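You operate a simulated robot arm through the tools that you are given. There is no shell and no other tool. Be economical: measure what you need, move in short steps, check, and stop when the job is done.

You run a simulated two-armed robot. Do the job below in one go: nothing can be reset, and whatever is moved stays where it is left.

## Task
Push the press drawer shut. Fetch the wheel from the top shelf of the low rack and set it on the middle shelf of the low rack. Take the red wheel and put it on the second shelf from the top from the bottom of the blue rack. Open the bottom cart drawer, take the blue capped fitting and put it in the inside of the bottom cart drawer, then shut the drawer. Shut the top cart drawer. Put the white cup on top of the green paper pack. Do these in any order. Set down upright: blue capped fitting, white cup.

It is judged by the outcome, as a careful person would: the job done as asked, and still so three seconds after it is handed in. It fails if anything else is knocked over, pushed out of place, dropped, spilled or broken.

## Robot
Two 7-joint arms with two-finger parallel grippers on one trunk, on a base that drives. Base frame: it is fixed to the floor where the robot stands at the start and does not move with it; the origin is under the middle of the robot, x ahead of it, y to its left, z up. Lengths are in m, angles in rad, forces in N, time in s.
The left shoulder is at the start at [0.05, 0.165, 1.155], the right one opposite. With the tool pointing down near the work surface each hand reaches from about 0.1 to 0.54 m from the robot's upright axis, wherever it stands, measured 20 degrees to its own side. Places, roughly: blue capped fitting (4x4x7 cm) [-0.8, 1.8, 0.9]; bottom cart drawer [-2, 1.8, 0.4]; green paper pack (7x11x4 cm) [-1.2, 1.8, 0.5]; inside of the bottom cart drawer [-2, 1.9, 0.4]; middle shelf of the low rack [-0.2, 1.9, 0.6]; press drawer [0.6, -0.2, 0.9]; red wheel (6x6x4 cm) [-0.1, 1.9, 1]; second shelf from the top of the blue rack [-1, 1.9, 1.1]; top cart drawer [-2, 1.7, 0.7]; wheel (7x8x3 cm) [-0.3, 1.8, 1]; white cup (7x7x7 cm) [-1.4, -1.1, 0.8]. Payload 3.91 kg a hand.
The TCP of each hand is the grasp point between the finger pads, 0.03 m short of the fingertips. In the tool frame z runs along the fingers and y along their closing line. The gripper opens to 0.11 m. The fingers are 0.02 m wide and 0.01 m thick; the gripper's body (0.048 by 0.112 m) begins 0.055 m behind the TCP.
Orientation is that of the tool frame in the base frame, as a unit quaternion [w, x, y, z]. With the fingers straight down and closing along the base's y, the tool's x points along the base's -x, its y along +y and its z along -z.

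## Interface
- The arms move only by the tool apply_moves. It takes "left_series", "right_series" or both (then of equal length, played together; a hand with none holds still); each is a list of rows, each a list of 6 numbers: the shift along the base's x, y, z in units of 40 mm (1.0 is 40 mm), then the turn, a rotation vector about the base's x, y, z in units of 8 degrees (1.0 is 8 degrees). In form: [[x, y, z, rx, ry, rz], ...]. A call has 1 to 20 rows; each row shifts and turns the commanded pose from where the row before left it. "left_gripper" and "right_gripper" are, for a hand that has rows, the closure, from 0 (fully open) to 1 (shut), set as the call begins (left out, the last holds). A call with a number of a shift or a turn outside -1 to 1 is refused whole. Rows are played at 5 a second. More than 0.05 m and 0.15 rad between two rows, or a gripper value outside its range, and nothing of the call is played. A pose out of reach is approached as far as the arm can. The call stops where the force on the tool passes 40 N (or 10 N more than at its start, if that is more) or the arm is blocked; 0.2 s more then pass. The fingers move at their own pace (about 0.045 m/s each) and stop on an object; they squeeze with about 23 N. The grip force told is the motor's: it shows also when the fingers shut on nothing. Time passes only in rows, and 0.2 s behind the last, so rows that do not move let the fingers close. The reply holds the time, the measured pose of the TCP, the force on the tool along the base axes, the opening and the grip force, in the units named above and with some noise, with the torque about the TCP (base axes, N m) and any sound that the robot's microphone picked up.
- Cameras (640 x 400 px; columns grow to the right, rows downward): "scene" is now at [0.1125, -0.0382, 1.3443]; the picture's right is [-0.41, -0.91, 0.00], its down [-0.35, 0.16, -0.92] and it looks along [0.84, -0.38, -0.39] (base axes); focal length 262 px, centre (320, 200). "left" rides on the left gripper at [0.072, -0.017, -0.103] in its tool frame; the picture's right is [0.23, 0.97, 0.00], its down [-0.76, 0.18, -0.62] and it looks along [-0.61, 0.14, 0.78] (tool axes); focal length 222 px, centre (320, 200). "right" rides on the right gripper at [0.072, 0.017, -0.103] in its tool frame; the picture's right is [-0.23, 0.97, 0.00], its down [-0.76, -0.18, -0.62] and it looks along [-0.61, -0.14, 0.78] (tool axes); focal length 222 px, centre (320, 200). There is no depth. A picture from a camera that has moved, and an enlarged one, comes with that camera's place and axes in the base frame and with its lens.
- camera(camera): a new picture of that camera. The clock stands still meanwhile.
- move_column(by): slides the trunk up (or, below 0, down) by that many m; the arms and the scene camera ride with it, the base frame stays. It gives what a move gives, with no picture.
- steer(legs): drives the robot by 1 to 6 legs, each [ahead, left, turn to the left] in m, m and rad, along the robot's own axes; the way and the turn of a leg run together, so that a leg with both is an arc; at most 1.5 m and 3.142 rad a leg. The arms and the cameras ride along, it lands a little off, and it stops where it bumps. It gives what a move gives.
- pan_tilt(pan, tilt): turns the head with the scene camera to pan (to the left, within 1.396 rad either way) and tilt (down, from -0.506 to 1.204), counted from straight ahead of the robot. It gives what a move gives.
- close_up(camera, box): a new picture of the part [left, top, right, bottom] of that camera's present view, enlarged. The clock stands still meanwhile.
- hand_in(): hands the job in; it is judged then, once.

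Go step by step. Nothing tells you exact positions but the pictures and the camera data: compare them with the known pose of the tool, close in by small moves and look again before you grip or let go. The budget is 186 turns and 174 pictures, counting those below and the enlarged ones. Unless the task says otherwise, let go and move clear before handing in.

The tools are called after "Call:" as a command line: name --argument value ..., lists and objects as JSON in quotes. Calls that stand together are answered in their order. apply_moves: Moves the arms, as the interface text tells. Its arguments: {"type":"object","properties":{"left_series":{"type":"array","items":{"type":"array","items":{"type":"number"}}},"left_gripper":{"type":"number"},"right_series":{"type":"array","items":{"type":"array","items":{"type":"number"}}},"right_gripper":{"type":"number"}},"required":[]} The other tools are called the same way: move_column (by) slides the trunk up or down; steer (legs) drives the base; pan_tilt (pan, tilt) turns the head that bears the scene camera; camera (camera) takes a picture; close_up (camera, box) takes an enlarged picture of a part of a camera's view; hand_in () hands the job in.

At the start:

```text
t: 0.0
left_tool_pos: [0.4793, 0.0204, 1.1331]
left_ee_rot: [0.0, -0.001, 1.0, 0.001]
left_contact_force: [0.0, -0.1, 0.0]
left_ft_torque: [-0.01, 0.02, 0.0]
left_grip_width: 0.11
left_grip_force: 0.0
right_tool_pos: [0.3437, -0.3357, 1.201]
right_ee_rot: [0.0, 0.0, 1.0, 0.0]
right_contact_force: [0.3, -0.3, -1.0]
right_ft_torque: [-0.02, 0.06, 0.02]
right_grip_width: 0.1099
right_grip_force: 0.0
trunk travel left (down, up): [-0.375, 0.128]
robot x, y, heading: [-0.0031, 0.0003, 0.004]
head pan, tilt: [-0.426, 0.396]
```

scene: 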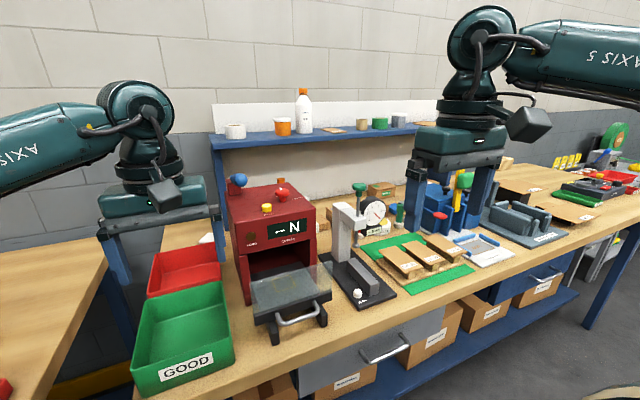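
right: 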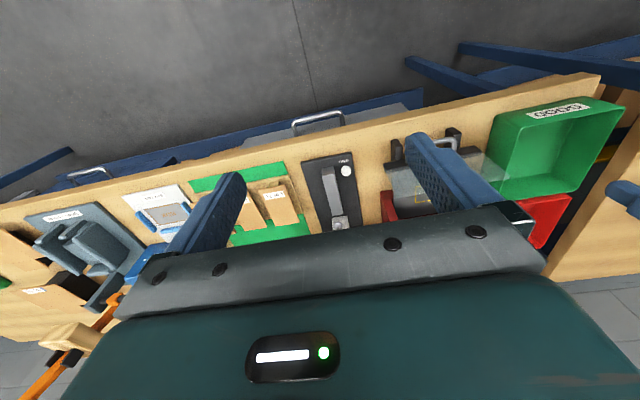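
left: 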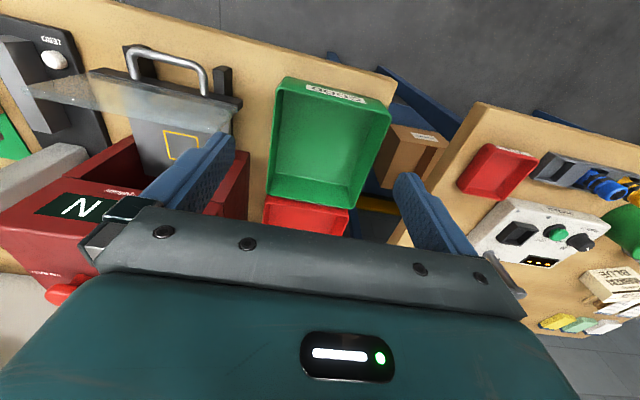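

I see the red press with its drawer open toward me, handle roughly at (0.5, -0.17, 0.9). I'll look closer before pushing it.

Call:
close_up --camera "scene" --box '[200, 170, 400, 360]'

Call:
pan_tilt --pan -0.3 --tilt 0.9

Call:
camera --camera "scene"

```text
2.11 times, centred on (300, 265) of scene
camera zoom: at [0.1125, -0.0382, 1.3443], right [-0.41, -0.91, 0.0], down [-0.35, 0.16, -0.92], along [0.84, -0.38, -0.39], focal length 552 px, centre (362, 63)
```

zoom: 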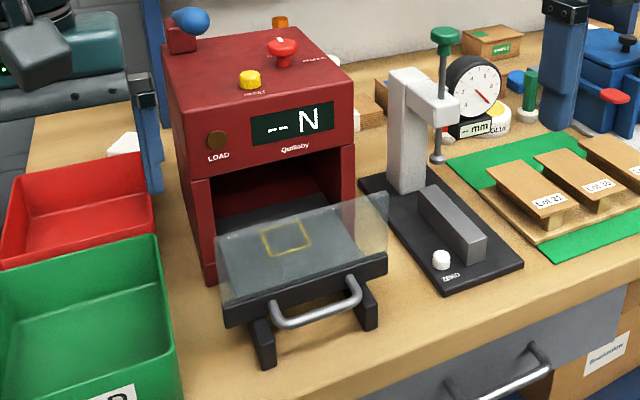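

```text
t: 0.9
left_tool_pos: [0.4802, 0.022, 1.1341]
left_ee_rot: [-0.001, 0.0, 1.0, -0.001]
left_contact_force: [0.5, 0.3, 0.2]
left_ft_torque: [0.0, 0.02, -0.03]
left_grip_width: 0.11
left_grip_force: 0.0
right_tool_pos: [0.343, -0.3365, 1.2007]
right_ee_rot: [0.001, 0.001, 1.0, 0.0]
right_contact_force: [0.1, -0.1, -0.1]
right_ft_torque: [-0.02, 0.0, -0.01]
right_grip_width: 0.1099
right_grip_force: 0.0
trunk travel left (down, up): [-0.375, 0.128]
robot x, y, heading: [0.0013, -0.0013, 0.003]
head pan, tilt: [-0.3, 0.901]
```

```text
169 pictures are left
camera scene: at [0.1002, -0.0223, 1.3011], right [-0.3, -0.96, 0.0], down [-0.75, 0.23, -0.62], along [0.59, -0.18, -0.78], focal length 262 px, centre (320, 200)
```

scene: 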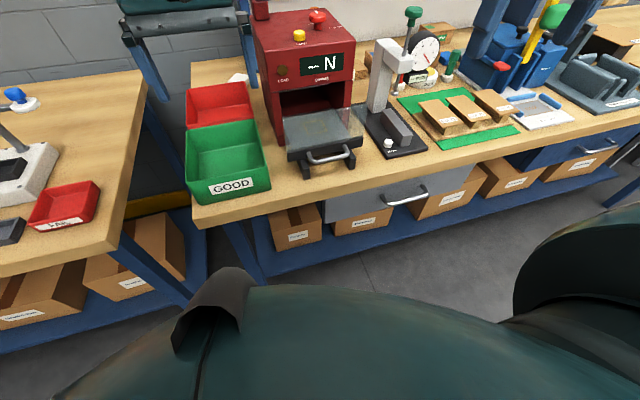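

The drawer handle works out near (0.50, -0.165, 0.91). I'll shut the right gripper, bring it in front of the handle and move the left hand aside.

Call:
apply_moves --right_series '[[0.3, 0.855, 0, 0, 0, 0], [0.3, 0.855, 0, 0, 0, 0], [0.3, 0.855, 0, 0, 0, 0], [0.3, 0.855, 0, 0, 0, 0], [0.3, 0.855, 0, 0, 0, 0], [0, 0, -1, 0, 0, 0], [0, 0, -1, 0, 0, 0], [0, 0, -1, 0, 0, 0], [0, 0, -1, 0, 0, 0], [0, 0, -1, 0, 0, 0], [0, 0, -1, 0, 0, 0], [0, 0, -0.9, 0, 0, 0]]' --left_series '[[0, 1, 0, 0, 0, 0], [0, 1, 0, 0, 0, 0], [0, 1, 0, 0, 0, 0], [0, 1, 0, 0, 0, 0], [0, 0, 0, 0, 0, 0], [0, 0, 0, 0, 0, 0], [0, 0, 0, 0, 0, 0], [0, 0, 0, 0, 0, 0], [0, 0, 0, 0, 0, 0], [0, 0, 0, 0, 0, 0], [0, 0, 0, 0, 0, 0], [0, 0, 0, 0, 0, 0]]' --right_gripper 1

Call:
camera --camera "right"

Call:
camera --camera "scene"

```text
t: 3.5
left_tool_pos: [0.4801, 0.181, 1.1321]
left_ee_rot: [0.0, 0.001, 1.0, 0.0]
left_contact_force: [0.5, 0.0, 0.9]
left_ft_torque: [0.03, -0.02, 0.04]
left_grip_width: 0.1102
left_grip_force: 0.0
right_tool_pos: [0.4036, -0.1659, 0.9245]
right_ee_rot: [0.0, 0.001, 1.0, 0.001]
right_contact_force: [0.3, 0.0, 0.1]
right_ft_torque: [0.01, -0.01, 0.04]
right_grip_width: 0.0002
right_grip_force: 22.9
trunk travel left (down, up): [-0.375, 0.128]
robot x, y, heading: [-0.0028, -0.0002, 0.002]
head pan, tilt: [-0.3, 0.901]
```

```text
168 pictures are left
camera right: at [0.3317, -0.1494, 1.0288], right [0.23, 0.97, 0.0], down [0.76, -0.18, 0.62], along [0.61, -0.14, -0.78], focal length 222 px, centre (320, 200)
```

right: 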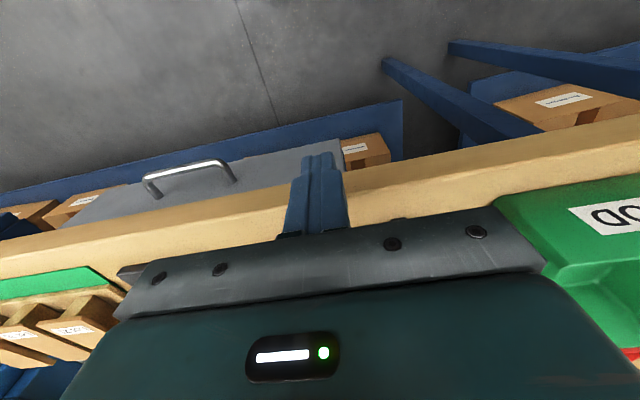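

```text
167 pictures are left
camera scene: at [0.1005, -0.0224, 1.301], right [-0.3, -0.96, 0.0], down [-0.75, 0.23, -0.62], along [0.59, -0.18, -0.78], focal length 262 px, centre (320, 200)
```

scene: 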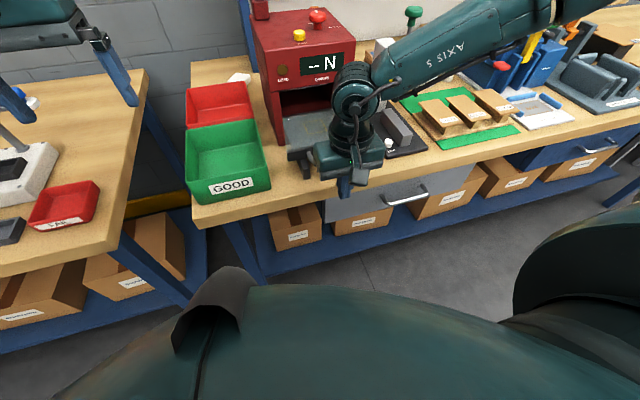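

The closed fingertips are in front of the handle. Now I push forward gently.

Call:
apply_moves --right_series '[[0.7, 0, 0, 0, 0, 0], [0.7, 0, 0, 0, 0, 0], [0.5, 0, 0, 0, 0, 0], [0.5, 0, 0, 0, 0, 0], [0.5, 0, 0, 0, 0, 0], [0.5, 0, 0, 0, 0, 0]]'

Call:
camera --camera "scene"

```text
t: 4.9
left_tool_pos: [0.4808, 0.1811, 1.1326]
left_ee_rot: [0.0, 0.0, 1.0, 0.0]
left_contact_force: [0.1, 0.1, 0.4]
left_ft_torque: [-0.01, 0.01, -0.01]
left_grip_width: 0.1101
left_grip_force: 0.0
right_tool_pos: [0.5071, -0.1994, 0.9479]
right_ee_rot: [0.001, 0.001, 1.0, 0.001]
right_contact_force: [0.8, 0.6, -0.4]
right_ft_torque: [-0.02, 0.02, 0.03]
right_grip_width: 0.0
right_grip_force: 23.5
right hand out of reach, approached as far as the arm can: row 3, 4, 5, 6
trunk travel left (down, up): [-0.375, 0.128]
robot x, y, heading: [-0.0007, 0.0019, -0.002]
head pan, tilt: [-0.3, 0.901]
```

```text
166 pictures are left
camera scene: at [0.1003, -0.0223, 1.301], right [-0.3, -0.96, 0.0], down [-0.75, 0.23, -0.62], along [0.59, -0.18, -0.78], focal length 262 px, centre (320, 200)
```

scene: 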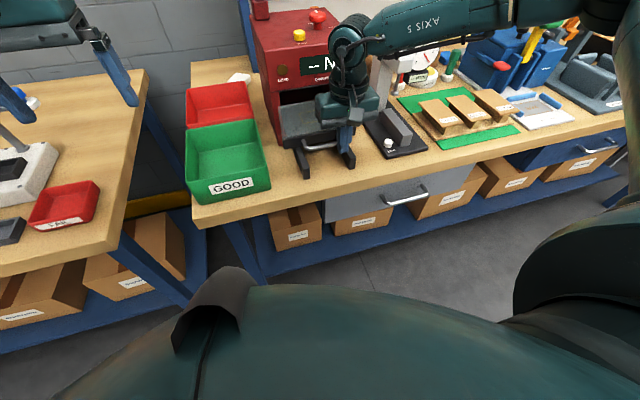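

The arm ran out of reach before the handle. I'll pull back, then drive the base a little forward and right.

Call:
apply_moves --right_series '[[-0.8, 0, 0, 0, 0, 0], [-0.8, 0, 0, 0, 0, 0], [-0.8, 0, 0, 0, 0, 0], [-0.8, 0, 0, 0, 0, 0], [-0.8, 0, 0, 0, 0, 0], [-0.8, 0, 0, 0, 0, 0]]'

Call:
steer --legs '[[0.1, -0.02, 0]]'

Call:
camera --camera "scene"

```text
t: 6.3
left_tool_pos: [0.4795, 0.1806, 1.1334]
left_ee_rot: [0.0, 0.0, 1.0, 0.0]
left_contact_force: [0.7, 0.3, -0.2]
left_ft_torque: [-0.04, 0.0, -0.04]
left_grip_width: 0.11
left_grip_force: 0.0
right_tool_pos: [0.3154, -0.2, 0.945]
right_ee_rot: [0.0, 0.001, 1.0, 0.0]
right_contact_force: [0.0, 0.2, 0.1]
right_ft_torque: [0.01, -0.02, 0.0]
right_grip_width: 0.0
right_grip_force: 23.2
trunk travel left (down, up): [-0.375, 0.128]
robot x, y, heading: [0.0014, -0.0006, 0.003]
head pan, tilt: [-0.3, 0.901]
```

```text
t: 7.5
left_tool_pos: [0.5818, 0.1604, 1.1316]
left_ee_rot: [-0.001, 0.0, 1.0, -0.001]
left_contact_force: [0.0, -0.5, 0.1]
left_ft_torque: [-0.01, 0.0, -0.02]
left_grip_width: 0.1099
left_grip_force: 0.2
right_tool_pos: [0.4163, -0.2205, 0.945]
right_ee_rot: [0.001, 0.001, 1.0, 0.001]
right_contact_force: [1.6, 0.4, 0.5]
right_ft_torque: [-0.01, 0.03, 0.03]
right_grip_width: 0.0
right_grip_force: 22.7
trunk travel left (down, up): [-0.375, 0.128]
robot x, y, heading: [0.097, -0.0211, -0.001]
head pan, tilt: [-0.3, 0.901]
```

```text
165 pictures are left
camera scene: at [0.2008, -0.0423, 1.3009], right [-0.3, -0.96, 0.0], down [-0.75, 0.23, -0.62], along [0.59, -0.18, -0.78], focal length 262 px, centre (320, 200)
```

scene: 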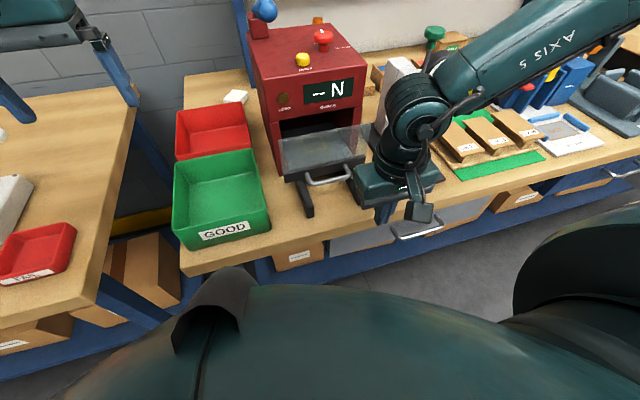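

I need a sharper reading of the handle relative to the hand before pushing.

Call:
close_up --camera "scene" --box '[240, 110, 440, 235]'

Call:
camera --camera "left"

Call:
camera --camera "right"

```text
3.20 times, centred on (340, 172) of scene
camera zoom: at [0.2008, -0.0423, 1.3009], right [-0.3, -0.96, 0.0], down [-0.75, 0.23, -0.62], along [0.59, -0.18, -0.78], focal length 839 px, centre (256, 288)
```

zoom: 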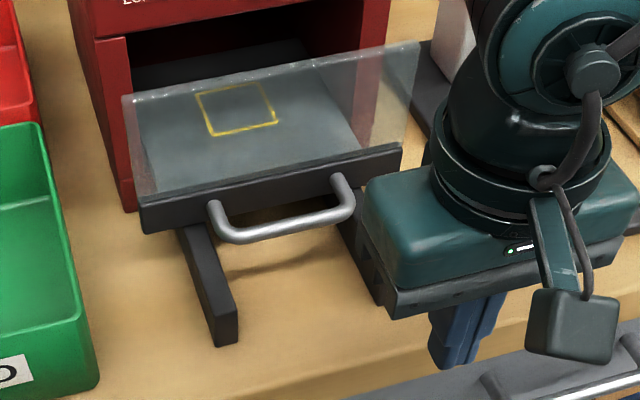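

```text
163 pictures are left
camera left: at [0.5089, 0.144, 1.2363], right [-0.23, 0.97, 0.0], down [0.76, 0.18, 0.62], along [0.61, 0.14, -0.78], focal length 222 px, centre (320, 200)
```

left: 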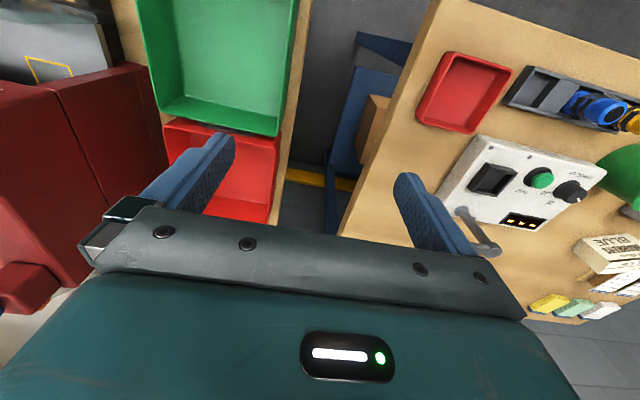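

```text
162 pictures are left
camera right: at [0.3442, -0.2037, 1.0489], right [0.23, 0.97, 0.0], down [0.76, -0.18, 0.62], along [0.61, -0.14, -0.78], focal length 222 px, centre (320, 200)
```

right: 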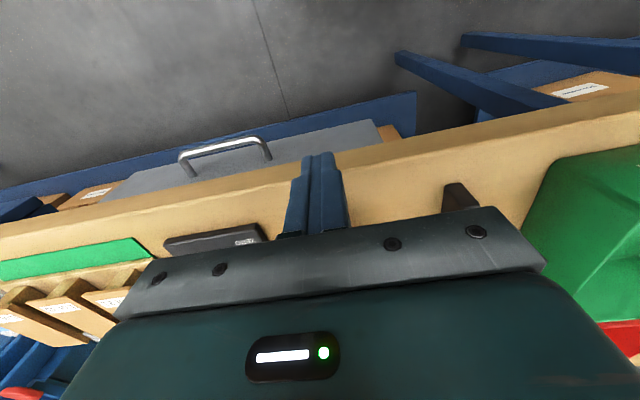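

The earlier reach already nudged the drawer about 4 cm in; about 6 cm remain. I'll drive a bit closer and finish with the finger at the handle's middle.

Call:
steer --legs '[[0.06, 0.04, 0]]'

Call:
apply_moves --right_series '[[0, 0.25, -0.5, 0, 0, 0], [0.5, 0, 0, 0, 0, 0], [0.5, 0, 0, 0, 0, 0], [0.5, 0, 0, 0, 0, 0]]'

Call:
camera --camera "scene"

```text
t: 8.5
left_tool_pos: [0.6412, 0.2018, 1.1328]
left_ee_rot: [0.001, 0.0, 1.0, 0.001]
left_contact_force: [1.4, -0.4, 0.9]
left_ft_torque: [0.01, 0.05, 0.0]
left_grip_width: 0.11
left_grip_force: 0.0
right_tool_pos: [0.4757, -0.1793, 0.9449]
right_ee_rot: [0.0, 0.0, 1.0, 0.0]
right_contact_force: [0.3, -0.6, -0.2]
right_ft_torque: [-0.04, 0.01, 0.01]
right_grip_width: 0.0
right_grip_force: 22.8
trunk travel left (down, up): [-0.375, 0.128]
robot x, y, heading: [0.1625, 0.0209, -0.003]
head pan, tilt: [-0.3, 0.901]
```

```text
t: 9.5
left_tool_pos: [0.6386, 0.2002, 1.1323]
left_ee_rot: [-0.001, 0.0, 1.0, 0.0]
left_contact_force: [-0.1, 0.1, 0.1]
left_ft_torque: [-0.01, 0.0, -0.04]
left_grip_width: 0.1103
left_grip_force: 0.0
right_tool_pos: [0.5353, -0.1708, 0.9257]
right_ee_rot: [0.001, 0.0, 1.0, 0.0]
right_contact_force: [1.1, 0.7, 0.1]
right_ft_torque: [0.01, 0.02, 0.0]
right_grip_width: 0.0
right_grip_force: 23.1
trunk travel left (down, up): [-0.375, 0.128]
robot x, y, heading: [0.1601, 0.019, -0.003]
head pan, tilt: [-0.3, 0.901]
```

```text
161 pictures are left
camera scene: at [0.2595, -0.0025, 1.301], right [-0.3, -0.96, 0.0], down [-0.75, 0.23, -0.62], along [0.59, -0.18, -0.78], focal length 262 px, centre (320, 200)
```

scene: 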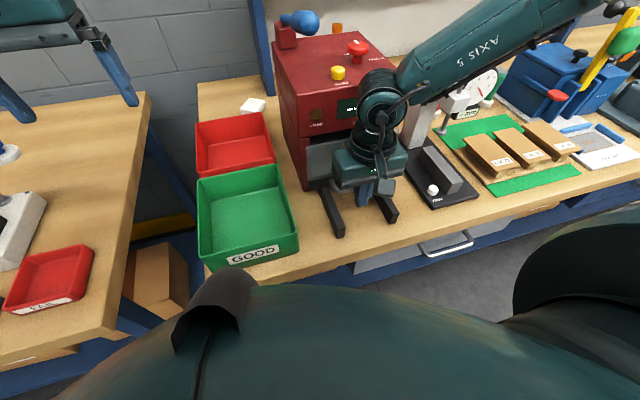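

Good; now push the rest of the way in small steps until resistance.

Call:
apply_moves --right_series '[[0.3, 0, 0, 0, 0, 0], [0.3, 0, 0, 0, 0, 0], [0.3, 0, 0, 0, 0, 0], [0.3, 0, 0, 0, 0, 0], [0.2, 0, 0, 0, 0, 0], [0.2, 0, 0, 0, 0, 0], [0.2, 0, 0, 0, 0, 0], [0.2, 0, 0, 0, 0, 0]]'

Call:
close_up --camera "scene" --box '[260, 90, 460, 250]'

```text
t: 10.2
left_tool_pos: [0.637, 0.2006, 1.1343]
left_ee_rot: [0.001, 0.001, 1.0, 0.0]
left_contact_force: [0.1, -0.4, 0.0]
left_ft_torque: [0.01, 0.01, -0.02]
left_grip_width: 0.11
left_grip_force: 0.0
right_tool_pos: [0.549, -0.1694, 0.9239]
right_ee_rot: [-0.014, 0.0, 1.0, -0.003]
right_contact_force: [-17.8, 1.3, 5.2]
right_ft_torque: [-0.33, -1.22, 0.04]
right_grip_width: 0.0002
right_grip_force: 23.0
trunk travel left (down, up): [-0.375, 0.128]
robot x, y, heading: [0.1562, 0.0229, -0.0]
head pan, tilt: [-0.3, 0.901]
stopped in row 3 (right hand): the force on the tool passed its limit at 48 N (the readings are from after the stop); the commanded pose is now the measured one
```

```text
2.50 times, centred on (360, 170) of scene
camera zoom: at [0.2563, -0.0025, 1.3013], right [-0.3, -0.95, 0.0], down [-0.75, 0.23, -0.62], along [0.59, -0.18, -0.78], focal length 656 px, centre (220, 275)
```

zoom: 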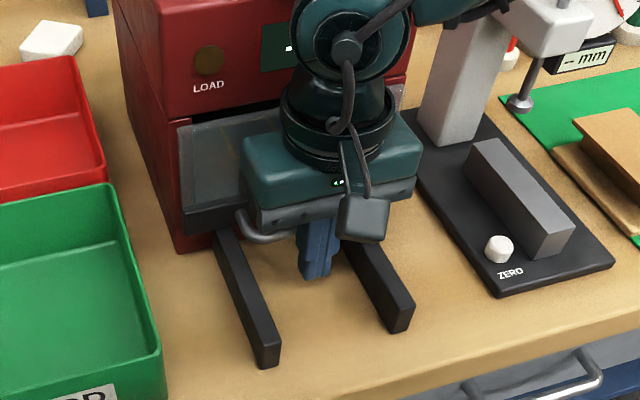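

The push met resistance, with torque suggesting the gripper body touched something. I'll back off and look at the drawer.

Call:
apply_moves --right_series '[[-0.7, 0, 0, 0, 0, 0], [-0.9, 0, 0, 0, 0, 0], [-0.5, -0.8, 0, 0, 0, 0], [0, -1, 0, 0, 0, 0], [0, -1, 0, 0, 0, 0]]'

Call:
close_up --camera "scene" --box '[260, 90, 460, 250]'

```text
t: 11.4
left_tool_pos: [0.6382, 0.2004, 1.1331]
left_ee_rot: [0.0, 0.001, 1.0, 0.0]
left_contact_force: [0.2, 0.1, 0.7]
left_ft_torque: [0.01, -0.03, 0.03]
left_grip_width: 0.1098
left_grip_force: 0.0
right_tool_pos: [0.4681, -0.2835, 0.9217]
right_ee_rot: [-0.012, 0.0, 1.0, -0.002]
right_contact_force: [0.2, 0.9, -0.4]
right_ft_torque: [0.03, 0.0, 0.01]
right_grip_width: 0.0
right_grip_force: 23.3
trunk travel left (down, up): [-0.375, 0.128]
robot x, y, heading: [0.1585, 0.0192, 0.002]
head pan, tilt: [-0.3, 0.901]
```

```text
2.50 times, centred on (360, 170) of scene
camera zoom: at [0.2582, -0.0033, 1.301], right [-0.3, -0.95, 0.0], down [-0.75, 0.23, -0.62], along [0.59, -0.18, -0.78], focal length 656 px, centre (220, 275)
```

zoom: 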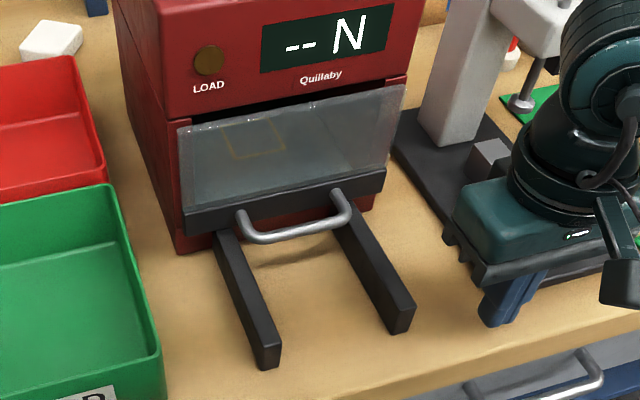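

Call:
close_up --camera "scene" --box '[295, 110, 395, 185]'

Call:
close_up --camera "left" --box '[0, 0, 320, 200]'

```text
5.33 times, centred on (345, 148) of scene
camera zoom: at [0.2582, -0.0033, 1.301], right [-0.3, -0.95, 0.0], down [-0.75, 0.23, -0.62], along [0.59, -0.18, -0.78], focal length 1399 px, centre (187, 480)
```

zoom: 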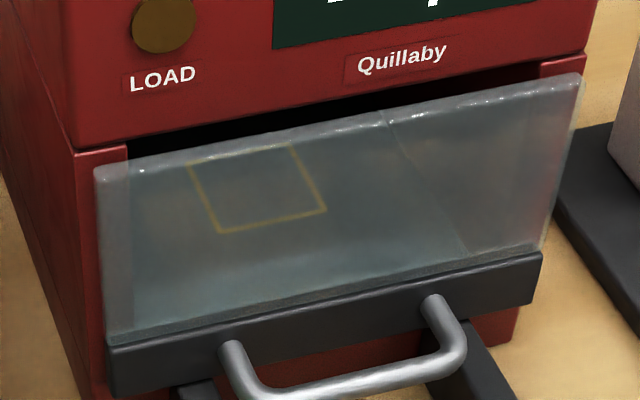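

```text
2.00 times, centred on (160, 100) of left
camera zoom: at [0.5664, 0.1829, 1.237], right [-0.23, 0.97, 0.0], down [0.76, 0.18, 0.62], along [0.61, 0.14, -0.78], focal length 444 px, centre (640, 400)
```

zoom: 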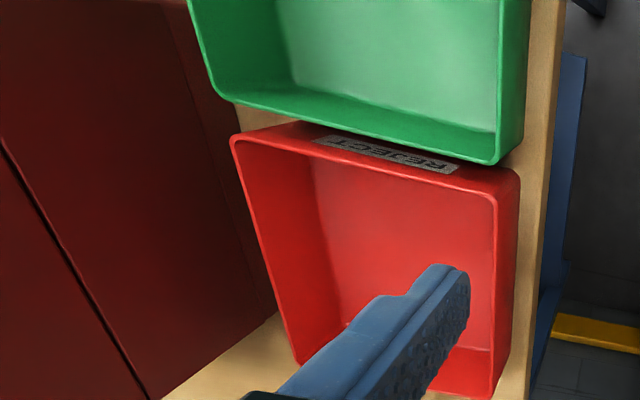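

The guard plate looks nearly flush with the press face. I'll push once more a touch higher to confirm it's at its stop.

Call:
apply_moves --right_series '[[0, 1, 0.4, 0, 0, 0], [0, 1, 0, 0, 0, 0], [0.6, 0.9, 0, 0, 0, 0], [0.6, 0, 0, 0, 0, 0], [0.4, 0, 0, 0, 0, 0], [0.2, 0, 0, 0, 0, 0], [0.2, 0, 0, 0, 0, 0], [0.2, 0, 0, 0, 0, 0], [0.2, 0, 0, 0, 0, 0], [0.2, 0, 0, 0, 0, 0], [0.2, 0, 0, 0, 0, 0], [0.2, 0, 0, 0, 0, 0]]'

Call:
apply_moves --right_series '[[-0.7, 0, 0, 0, 0, 0], [-0.9, 0, 0, 0, 0, 0], [-0.9, -0.4, 0, 0, 0, 0], [0, -0.8, 0.9, 0, 0, 0], [0, -0.8, 0.9, 0, 0, 0], [0, -0.8, 0.9, 0, 0, 0], [0, 0, 0.9, 0, 0, 0]]'

Call:
close_up --camera "scene" --box '[295, 110, 395, 185]'

```text
t: 13.3
left_tool_pos: [0.6363, 0.1999, 1.134]
left_ee_rot: [0.0, 0.002, 1.0, 0.0]
left_contact_force: [-0.5, 0.4, -0.6]
left_ft_torque: [0.04, -0.02, -0.02]
left_grip_width: 0.1101
left_grip_force: 0.0
right_tool_pos: [0.5476, -0.166, 0.9385]
right_ee_rot: [-0.02, 0.0, 1.0, -0.004]
right_contact_force: [-19.9, -0.9, 8.8]
right_ft_torque: [-0.03, -2.01, -0.4]
right_grip_width: 0.0
right_grip_force: 22.8
trunk travel left (down, up): [-0.375, 0.128]
robot x, y, heading: [0.158, 0.0176, 0.001]
head pan, tilt: [-0.3, 0.901]
stopped in row 9 (right hand): the force on the tool passed its limit at 47 N (the readings are from after the stop); the commanded pose is now the measured one
```

```text
t: 14.9
left_tool_pos: [0.6384, 0.1997, 1.1332]
left_ee_rot: [0.0, 0.001, 1.0, 0.0]
left_contact_force: [-0.1, 1.1, -0.1]
left_ft_torque: [-0.02, -0.01, 0.05]
left_grip_width: 0.1102
left_grip_force: 0.0
right_tool_pos: [0.4531, -0.2784, 1.0809]
right_ee_rot: [-0.02, -0.001, 1.0, -0.004]
right_contact_force: [-0.7, 0.0, 0.2]
right_ft_torque: [-0.05, -0.01, -0.03]
right_grip_width: 0.0
right_grip_force: 23.1
trunk travel left (down, up): [-0.375, 0.128]
robot x, y, heading: [0.1567, 0.0194, -0.002]
head pan, tilt: [-0.3, 0.901]
```

```text
5.33 times, centred on (345, 148) of scene
camera zoom: at [0.258, -0.0021, 1.301], right [-0.3, -0.95, 0.0], down [-0.75, 0.23, -0.62], along [0.59, -0.18, -0.78], focal length 1399 px, centre (187, 480)
```

zoom: 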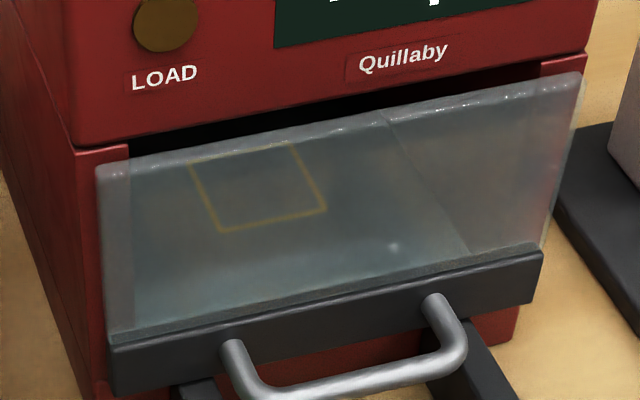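

The contact seems to be high on the gripper, so I'm not certain about the drawer. I'll raise the trunk for a stereo view to measure it properly.

Call:
move_column --by 0.12

Call:
close_up --camera "scene" --box '[280, 120, 440, 240]'

```text
t: 16.4
left_tool_pos: [0.638, 0.2, 1.2522]
left_ee_rot: [0.0, 0.001, 1.0, 0.0]
left_contact_force: [-0.2, -0.5, 0.0]
left_ft_torque: [0.01, -0.04, 0.04]
left_grip_width: 0.11
left_grip_force: 0.0
right_tool_pos: [0.4529, -0.2793, 1.2002]
right_ee_rot: [-0.02, 0.0, 1.0, -0.004]
right_contact_force: [0.2, -0.7, -0.3]
right_ft_torque: [-0.03, 0.0, 0.0]
right_grip_width: 0.0002
right_grip_force: 23.4
trunk travel left (down, up): [-0.495, 0.008]
robot x, y, heading: [0.1608, 0.0216, -0.004]
head pan, tilt: [-0.3, 0.901]
```

```text
3.33 times, centred on (360, 180) of scene
camera zoom: at [0.2582, -0.0028, 1.4209], right [-0.3, -0.95, 0.0], down [-0.75, 0.23, -0.62], along [0.59, -0.18, -0.78], focal length 874 px, centre (187, 267)
```

zoom: 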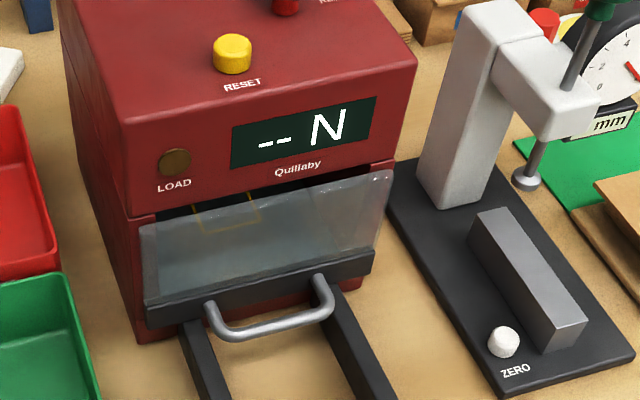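

Stereo puts the guard about flush with the housing, but the wrist may have touched the housing. I'll tilt the tool 45° forward so only the fingertips can touch the handle, and push once more.

Call:
move_column --by -0.12

Call:
apply_moves --right_series '[[0, 0, 0, 0, -1, 0], [0, 0, 0, 0, -1, 0], [0, 0, 0, 0, -1, 0], [0, 0, 0, 0, -1, 0], [0, 0.9, 0, 0, -1, 0], [0, 0.9, 0, 0, -0.6, 0], [0, 0.9, -0.3, 0, 0, 0], [0, 0.2, -0.9, 0, 0, 0], [0, 0, -0.9, 0, 0, 0], [0, 0, -0.9, 0, 0, 0]]'

Call:
close_up --camera "scene" --box '[260, 90, 460, 250]'

```text
t: 17.9
left_tool_pos: [0.6391, 0.2005, 1.1323]
left_ee_rot: [0.0, 0.001, 1.0, 0.001]
left_contact_force: [-0.3, -1.3, -0.4]
left_ft_torque: [0.0, -0.03, -0.02]
left_grip_width: 0.11
left_grip_force: 0.1
right_tool_pos: [0.454, -0.2779, 1.081]
right_ee_rot: [-0.021, 0.0, 1.0, -0.003]
right_contact_force: [-0.4, 0.1, 0.3]
right_ft_torque: [0.0, -0.01, 0.01]
right_grip_width: 0.0
right_grip_force: 22.8
trunk travel left (down, up): [-0.375, 0.128]
robot x, y, heading: [0.1562, 0.0218, -0.001]
head pan, tilt: [-0.3, 0.901]
```

```text
t: 20.1
left_tool_pos: [0.6382, 0.2007, 1.1327]
left_ee_rot: [0.0, 0.001, 1.0, 0.0]
left_contact_force: [0.6, 0.3, -0.5]
left_ft_torque: [0.01, 0.0, 0.02]
left_grip_width: 0.1098
left_grip_force: 0.1
right_tool_pos: [0.5613, -0.1815, 1.0155]
right_ee_rot: [0.363, 0.001, 0.932, -0.001]
right_contact_force: [0.0, 0.4, -0.5]
right_ft_torque: [0.0, 0.0, 0.0]
right_grip_width: 0.0
right_grip_force: 22.7
right hand out of reach, approached as far as the arm can: row 3, 4, 5, 6, 7, 8, 9
trunk travel left (down, up): [-0.375, 0.128]
robot x, y, heading: [0.1603, 0.017, -0.001]
head pan, tilt: [-0.3, 0.901]
```

```text
2.50 times, centred on (360, 170) of scene
camera zoom: at [0.2586, -0.003, 1.3009], right [-0.3, -0.95, 0.0], down [-0.75, 0.23, -0.62], along [0.59, -0.18, -0.78], focal length 656 px, centre (220, 275)
```

zoom: 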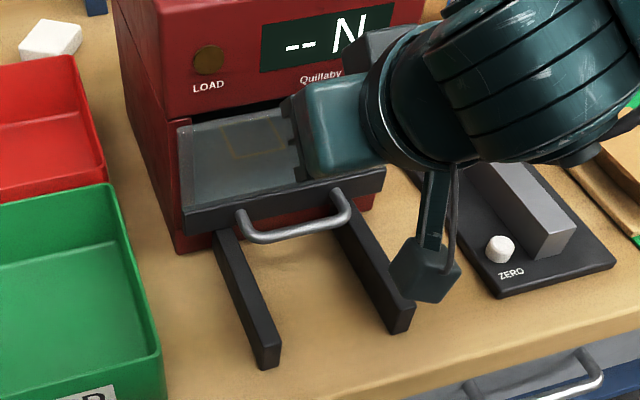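

The tilted fingertips now face the guard plate of the drawer. I'll press straight forward on it in small steps.

Call:
apply_moves --right_series '[[0.2, 0, 0, 0, 0, 0], [0.2, 0, 0, 0, 0, 0], [0.2, 0, 0, 0, 0, 0], [0.2, 0, 0, 0, 0, 0], [0.2, 0, 0, 0, 0, 0], [0.2, 0, 0, 0, 0, 0]]'

Call:
close_up --camera "scene" --box '[260, 90, 460, 250]'

```text
t: 20.9
left_tool_pos: [0.6368, 0.2002, 1.1341]
left_ee_rot: [0.001, 0.002, 1.0, 0.0]
left_contact_force: [0.1, -0.4, -0.4]
left_ft_torque: [0.0, 0.05, 0.02]
left_grip_width: 0.1099
left_grip_force: 0.0
right_tool_pos: [0.568, -0.1801, 1.0116]
right_ee_rot: [0.354, -0.002, 0.935, -0.001]
right_contact_force: [-18.7, 0.8, 5.5]
right_ft_torque: [-0.05, 0.1, -0.03]
right_grip_width: 0.0003
right_grip_force: 23.5
trunk travel left (down, up): [-0.375, 0.128]
robot x, y, heading: [0.154, 0.0187, -0.007]
head pan, tilt: [-0.3, 0.901]
stopped in row 3 (right hand): the force on the tool passed its limit at 47 N (the readings are from after the stop); the commanded pose is now the measured one
```

```text
2.50 times, centred on (360, 170) of scene
camera zoom: at [0.2549, -0.0029, 1.3013], right [-0.3, -0.95, 0.0], down [-0.75, 0.23, -0.62], along [0.59, -0.19, -0.78], focal length 656 px, centre (220, 275)
```

zoom: 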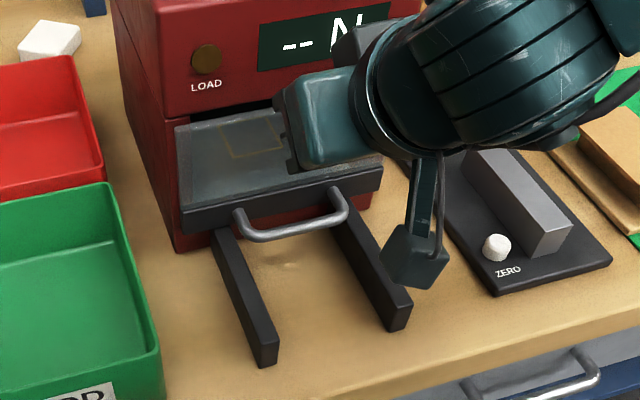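

The drawer holds firm against 47 N on the guard, so it is shut. I'll retract, square up the tool, back away and look toward the left side.

Call:
apply_moves --right_series '[[-0.8, 0, 0.3, 0, 0, 0], [-0.8, 0, 0.5, 0, 0, 0], [-0.8, 0, 0.5, 0, 1, 0], [-0.8, -0.5, 0.5, 0, 1, 0], [0, -0.8, 0.5, 0, 1, 0], [0, -0.8, 0.5, 0, 1, 0], [0, -0.8, 0, 0, 1, 0], [0, -0.5, 0, 0, 0.15, 0]]' --left_series '[[-0.8, 0, 0, 0, 0, 0], [-0.8, 0, 0, 0, 0, 0], [-0.8, 0, 0, 0, 0, 0], [-0.8, 0, 0, 0, 0, 0], [0, 0, 0, 0, 0, 0], [0, 0, 0, 0, 0, 0], [0, 0, 0, 0, 0, 0], [0, 0, 0, 0, 0, 0]]'

Call:
steer --legs '[[-0.3, 0, 0]]'

Call:
pan_tilt --pan 1.2 --tilt 0.35

Call:
camera --camera "scene"

```text
t: 22.6
left_tool_pos: [0.51, 0.1992, 1.1336]
left_ee_rot: [-0.001, 0.001, 1.0, 0.0]
left_contact_force: [-0.2, -0.3, -0.7]
left_ft_torque: [-0.03, 0.01, 0.0]
left_grip_width: 0.11
left_grip_force: 0.0
right_tool_pos: [0.4897, -0.312, 1.1302]
right_ee_rot: [0.004, -0.002, 1.0, -0.002]
right_contact_force: [-0.4, 0.1, 1.1]
right_ft_torque: [0.02, 0.02, 0.02]
right_grip_width: 0.0
right_grip_force: 23.2
right hand out of reach, approached as far as the arm can: row 1, 2
trunk travel left (down, up): [-0.375, 0.128]
robot x, y, heading: [0.1584, 0.0187, -0.001]
head pan, tilt: [-0.3, 0.901]
```

```text
t: 24.7
left_tool_pos: [0.2115, 0.2012, 1.1334]
left_ee_rot: [0.0, 0.002, 1.0, 0.001]
left_contact_force: [0.1, 0.3, 0.1]
left_ft_torque: [-0.03, 0.03, 0.01]
left_grip_width: 0.11
left_grip_force: 0.0
right_tool_pos: [0.1906, -0.3105, 1.1306]
right_ee_rot: [0.005, 0.0, 1.0, -0.002]
right_contact_force: [0.3, -0.3, 0.0]
right_ft_torque: [-0.04, 0.0, -0.01]
right_grip_width: 0.0
right_grip_force: 23.3
trunk travel left (down, up): [-0.375, 0.128]
robot x, y, heading: [-0.1388, 0.0204, -0.001]
head pan, tilt: [-0.3, 0.901]
```

```text
t: 26.3
left_tool_pos: [0.2114, 0.2015, 1.1322]
left_ee_rot: [0.0, 0.001, 1.0, 0.0]
left_contact_force: [-0.8, -0.1, 0.2]
left_ft_torque: [-0.02, 0.03, 0.02]
left_grip_width: 0.1101
left_grip_force: 0.1
right_tool_pos: [0.1901, -0.3104, 1.1299]
right_ee_rot: [0.005, -0.002, 1.0, -0.002]
right_contact_force: [-0.1, -1.0, 0.3]
right_ft_torque: [-0.01, -0.01, -0.02]
right_grip_width: 0.0
right_grip_force: 23.2
trunk travel left (down, up): [-0.375, 0.128]
robot x, y, heading: [-0.1444, 0.0201, -0.006]
head pan, tilt: [1.201, 0.351]
```

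```text
152 pictures are left
camera scene: at [-0.0793, 0.1072, 1.3485], right [0.93, -0.37, 0.0], down [-0.13, -0.32, -0.94], along [0.34, 0.87, -0.34], focal length 262 px, centre (320, 200)
```

scene: 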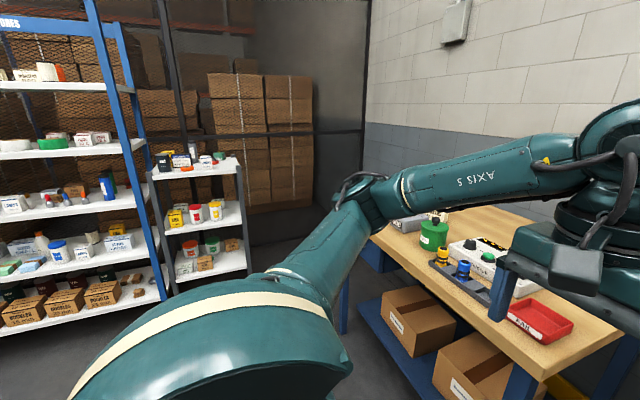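

The blue rack and low grey rack are ahead-left. I'll back up a bit more and turn left to face them.

Call:
steer --legs '[[-0.12, 0, 0], [0, 0, 1.57]]'

Call:
pan_tilt --pan 0.5 --tilt 0.3

Call:
camera --camera "scene"

Call:
pan_tilt --pan 0.0 --tilt 0.3

Call:
camera --camera "scene"

Call:
pan_tilt --pan 1.3 --tilt 0.3

Call:
camera --camera "scene"

```text
t: 31.3
left_tool_pos: [-0.4385, 0.3747, 1.1322]
left_ee_rot: [0.0, -0.704, 0.71, 0.0]
left_contact_force: [-0.4, -0.1, -1.0]
left_ft_torque: [0.02, -0.01, 0.03]
left_grip_width: 0.1101
left_grip_force: 0.1
right_tool_pos: [0.0721, 0.3518, 1.1316]
right_ee_rot: [0.005, -0.706, 0.708, 0.002]
right_contact_force: [-0.2, -0.1, -0.8]
right_ft_torque: [0.0, -0.02, 0.03]
right_grip_width: 0.0
right_grip_force: 22.7
trunk travel left (down, up): [-0.375, 0.128]
robot x, y, heading: [-0.258, 0.0222, 1.562]
head pan, tilt: [1.201, 0.351]
```

```text
t: 32.4
left_tool_pos: [-0.4401, 0.3746, 1.1327]
left_ee_rot: [0.001, -0.704, 0.71, -0.001]
left_contact_force: [0.1, -0.3, -0.5]
left_ft_torque: [0.0, 0.02, 0.02]
left_grip_width: 0.11
left_grip_force: 0.2
right_tool_pos: [0.0709, 0.3525, 1.1307]
right_ee_rot: [0.005, -0.705, 0.709, 0.002]
right_contact_force: [0.4, 0.1, 0.6]
right_ft_torque: [-0.02, 0.0, 0.01]
right_grip_width: 0.0002
right_grip_force: 23.3
trunk travel left (down, up): [-0.375, 0.128]
robot x, y, heading: [-0.2623, 0.0186, 1.564]
head pan, tilt: [0.499, 0.3]
```

```text
151 pictures are left
camera scene: at [-0.3063, 0.1327, 1.3533], right [0.88, 0.47, 0.0], down [0.14, -0.26, -0.96], along [-0.45, 0.84, -0.3], focal length 262 px, centre (320, 200)
```

scene: 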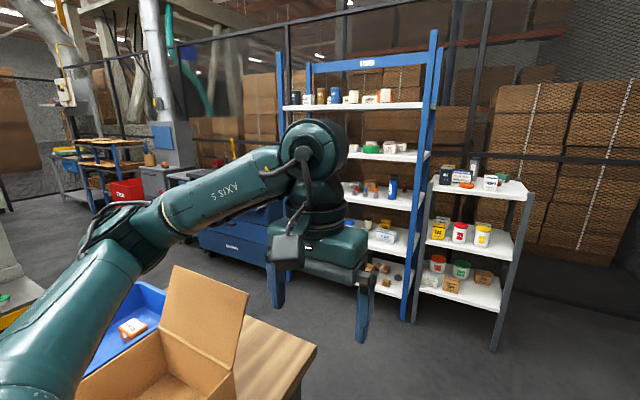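

```text
t: 33.3
left_tool_pos: [-0.4392, 0.3758, 1.1343]
left_ee_rot: [0.0, -0.704, 0.71, 0.0]
left_contact_force: [0.3, -1.1, -0.3]
left_ft_torque: [-0.04, 0.02, -0.02]
left_grip_width: 0.1102
left_grip_force: 0.2
right_tool_pos: [0.0717, 0.3517, 1.1301]
right_ee_rot: [0.004, -0.706, 0.709, 0.002]
right_contact_force: [0.1, 0.8, -0.4]
right_ft_torque: [-0.01, -0.01, 0.02]
right_grip_width: 0.0
right_grip_force: 23.0
trunk travel left (down, up): [-0.375, 0.128]
robot x, y, heading: [-0.2612, 0.0246, 1.566]
head pan, tilt: [0.0, 0.3]
```

```text
150 pictures are left
camera scene: at [-0.2616, 0.1438, 1.3533], right [1.0, -0.01, 0.0], down [0.0, -0.3, -0.96], along [0.01, 0.96, -0.3], focal length 262 px, centre (320, 200)
```

scene: 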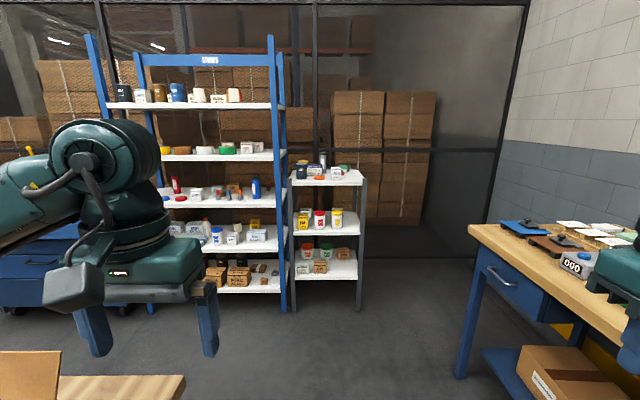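

```text
t: 34.8
left_tool_pos: [-0.4393, 0.375, 1.1329]
left_ee_rot: [0.0, -0.704, 0.71, 0.001]
left_contact_force: [0.1, -0.2, -0.5]
left_ft_torque: [-0.04, -0.01, 0.01]
left_grip_width: 0.1099
left_grip_force: 0.0
right_tool_pos: [0.0717, 0.3523, 1.131]
right_ee_rot: [0.004, -0.706, 0.708, 0.001]
right_contact_force: [-0.7, -0.2, 0.6]
right_ft_torque: [-0.03, -0.01, 0.02]
right_grip_width: 0.0
right_grip_force: 22.8
trunk travel left (down, up): [-0.375, 0.128]
robot x, y, heading: [-0.2617, 0.0199, 1.57]
head pan, tilt: [1.3, 0.3]
```

```text
149 pictures are left
camera scene: at [-0.3521, 0.0762, 1.3533], right [0.28, 0.96, 0.0], down [0.28, -0.08, -0.96], along [-0.92, 0.26, -0.3], focal length 262 px, centre (320, 200)
```

scene: 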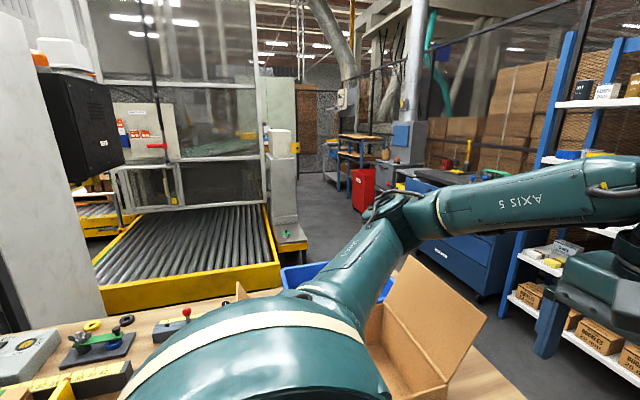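

Rack layout is clear: low rack around x −0.43…0.02, front near y 1.72, blue rack to its left. I'll drive toward the low rack and look down at its top shelf.

Call:
steer --legs '[[0.95, 0, 0]]'

Call:
pan_tilt --pan 0.0 --tilt 0.6

Call:
camera --camera "scene"

```text
t: 39.9
left_tool_pos: [-0.4296, 1.3411, 1.1325]
left_ee_rot: [0.001, -0.703, 0.711, 0.001]
left_contact_force: [0.6, -0.5, 0.2]
left_ft_torque: [-0.01, 0.0, -0.01]
left_grip_width: 0.1099
left_grip_force: 0.0
right_tool_pos: [0.0814, 1.3188, 1.1301]
right_ee_rot: [0.005, -0.705, 0.709, 0.001]
right_contact_force: [0.5, 0.2, 0.2]
right_ft_torque: [0.02, -0.03, 0.0]
right_grip_width: 0.0
right_grip_force: 23.1
trunk travel left (down, up): [-0.375, 0.128]
robot x, y, heading: [-0.25, 0.9848, 1.558]
head pan, tilt: [1.3, 0.3]
```

```text
t: 41.3
left_tool_pos: [-0.4303, 1.3412, 1.1324]
left_ee_rot: [0.0, -0.704, 0.71, 0.0]
left_contact_force: [0.4, -1.0, 0.4]
left_ft_torque: [-0.01, 0.03, -0.04]
left_grip_width: 0.1099
left_grip_force: 0.1
right_tool_pos: [0.081, 1.3191, 1.1314]
right_ee_rot: [0.005, -0.705, 0.709, 0.001]
right_contact_force: [0.9, 0.5, 0.3]
right_ft_torque: [0.0, 0.03, 0.0]
right_grip_width: 0.0
right_grip_force: 22.2
trunk travel left (down, up): [-0.375, 0.128]
robot x, y, heading: [-0.2507, 0.9884, 1.565]
head pan, tilt: [0.0, 0.6]
```

```text
148 pictures are left
camera scene: at [-0.2524, 1.105, 1.3258], right [1.0, -0.01, 0.0], down [-0.01, -0.56, -0.83], along [0.01, 0.83, -0.56], focal length 262 px, centre (320, 200)
```

scene: 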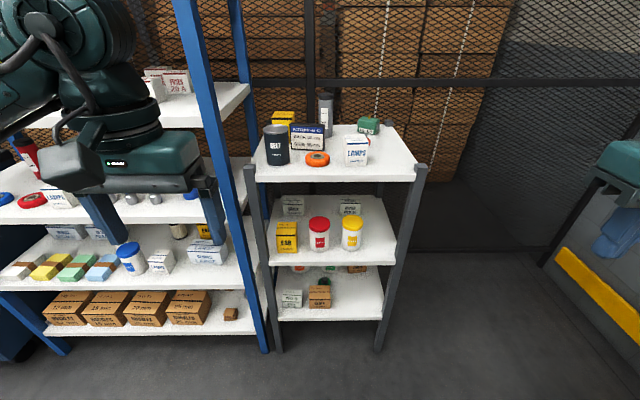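

Call:
close_up --camera "scene" --box '[240, 80, 440, 205]'

Call:
close_up --camera "scene" --box '[240, 180, 440, 305]'

Call:
close_up --camera "scene" --box '[0, 50, 260, 212]'

```text
3.20 times, centred on (340, 142) of scene
camera zoom: at [-0.2524, 1.105, 1.3258], right [1.0, -0.01, 0.0], down [-0.01, -0.56, -0.83], along [0.01, 0.83, -0.56], focal length 839 px, centre (256, 384)
```

zoom: 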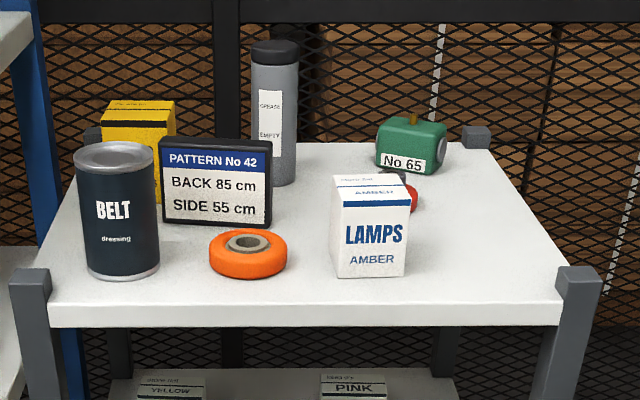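

```text
3.20 times, centred on (340, 242) of scene
camera zoom: at [-0.2524, 1.105, 1.3258], right [1.0, -0.01, 0.0], down [-0.01, -0.56, -0.83], along [0.01, 0.83, -0.56], focal length 839 px, centre (256, 64)
```

zoom: 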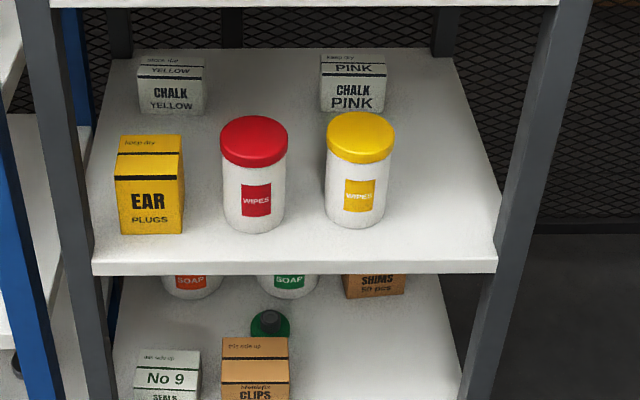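

```text
2.46 times, centred on (130, 131) of scene
camera zoom: at [-0.2524, 1.105, 1.3258], right [1.0, -0.01, 0.0], down [-0.01, -0.56, -0.83], along [0.01, 0.83, -0.56], focal length 646 px, centre (788, 370)
```

zoom: 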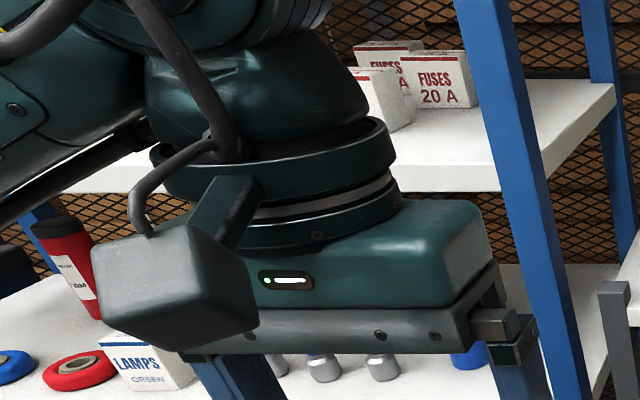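

The orange wheel sits at about (−0.25, 1.84) on the top shelf; the red wheel is behind the LAMPS AMBER box near (−0.09, 1.97). The middle shelf only has room on its right side, so I'll grasp with a 45° tilted right hand. First I pose the arms.

Call:
apply_moves --right_series '[[-0.65, 0.6, 0.3, 1, 0, 0], [-0.65, 0.6, 0.3, 1, 0, 0], [-0.65, 0.6, 0.3, 1, 0, 0], [-0.65, 0.6, 0.3, 1, 0, 0], [-0.65, 0.7, 0.3, 1, 0, 0], [-0.6, 0.7, 0.3, 0.6, 0, 0]]' --left_series '[[0, -0.5, 0, 0, 0, 0], [0, -0.5, 0, 0, 0, 0], [0, -0.5, 0, 0, 0, 0], [0, -0.5, 0, 0, 0, 0], [0, -0.5, 0, 0, 0, 0], [0, -0.5, 0, 0, 0, 0]]' --right_gripper 0.16

Call:
camera --camera "scene"

```text
t: 42.7
left_tool_pos: [-0.4293, 1.2212, 1.1321]
left_ee_rot: [0.0, -0.704, 0.71, 0.0]
left_contact_force: [0.3, -0.2, -0.8]
left_ft_torque: [-0.05, -0.04, -0.02]
left_grip_width: 0.11
left_grip_force: 0.1
right_tool_pos: [-0.0728, 1.4702, 1.2026]
right_ee_rot: [0.274, -0.65, 0.654, 0.273]
right_contact_force: [-0.5, -0.4, 0.0]
right_ft_torque: [0.0, -0.02, -0.02]
right_grip_width: 0.092
right_grip_force: 0.0
trunk travel left (down, up): [-0.375, 0.128]
robot x, y, heading: [-0.2538, 0.9881, 1.562]
head pan, tilt: [0.0, 0.6]
```

```text
144 pictures are left
camera scene: at [-0.2523, 1.1056, 1.3257], right [1.0, -0.01, 0.0], down [-0.01, -0.57, -0.82], along [0.01, 0.82, -0.57], focal length 262 px, centre (320, 200)
```

scene: 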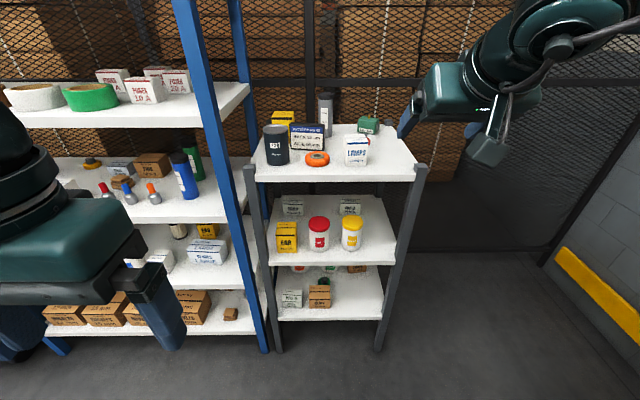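

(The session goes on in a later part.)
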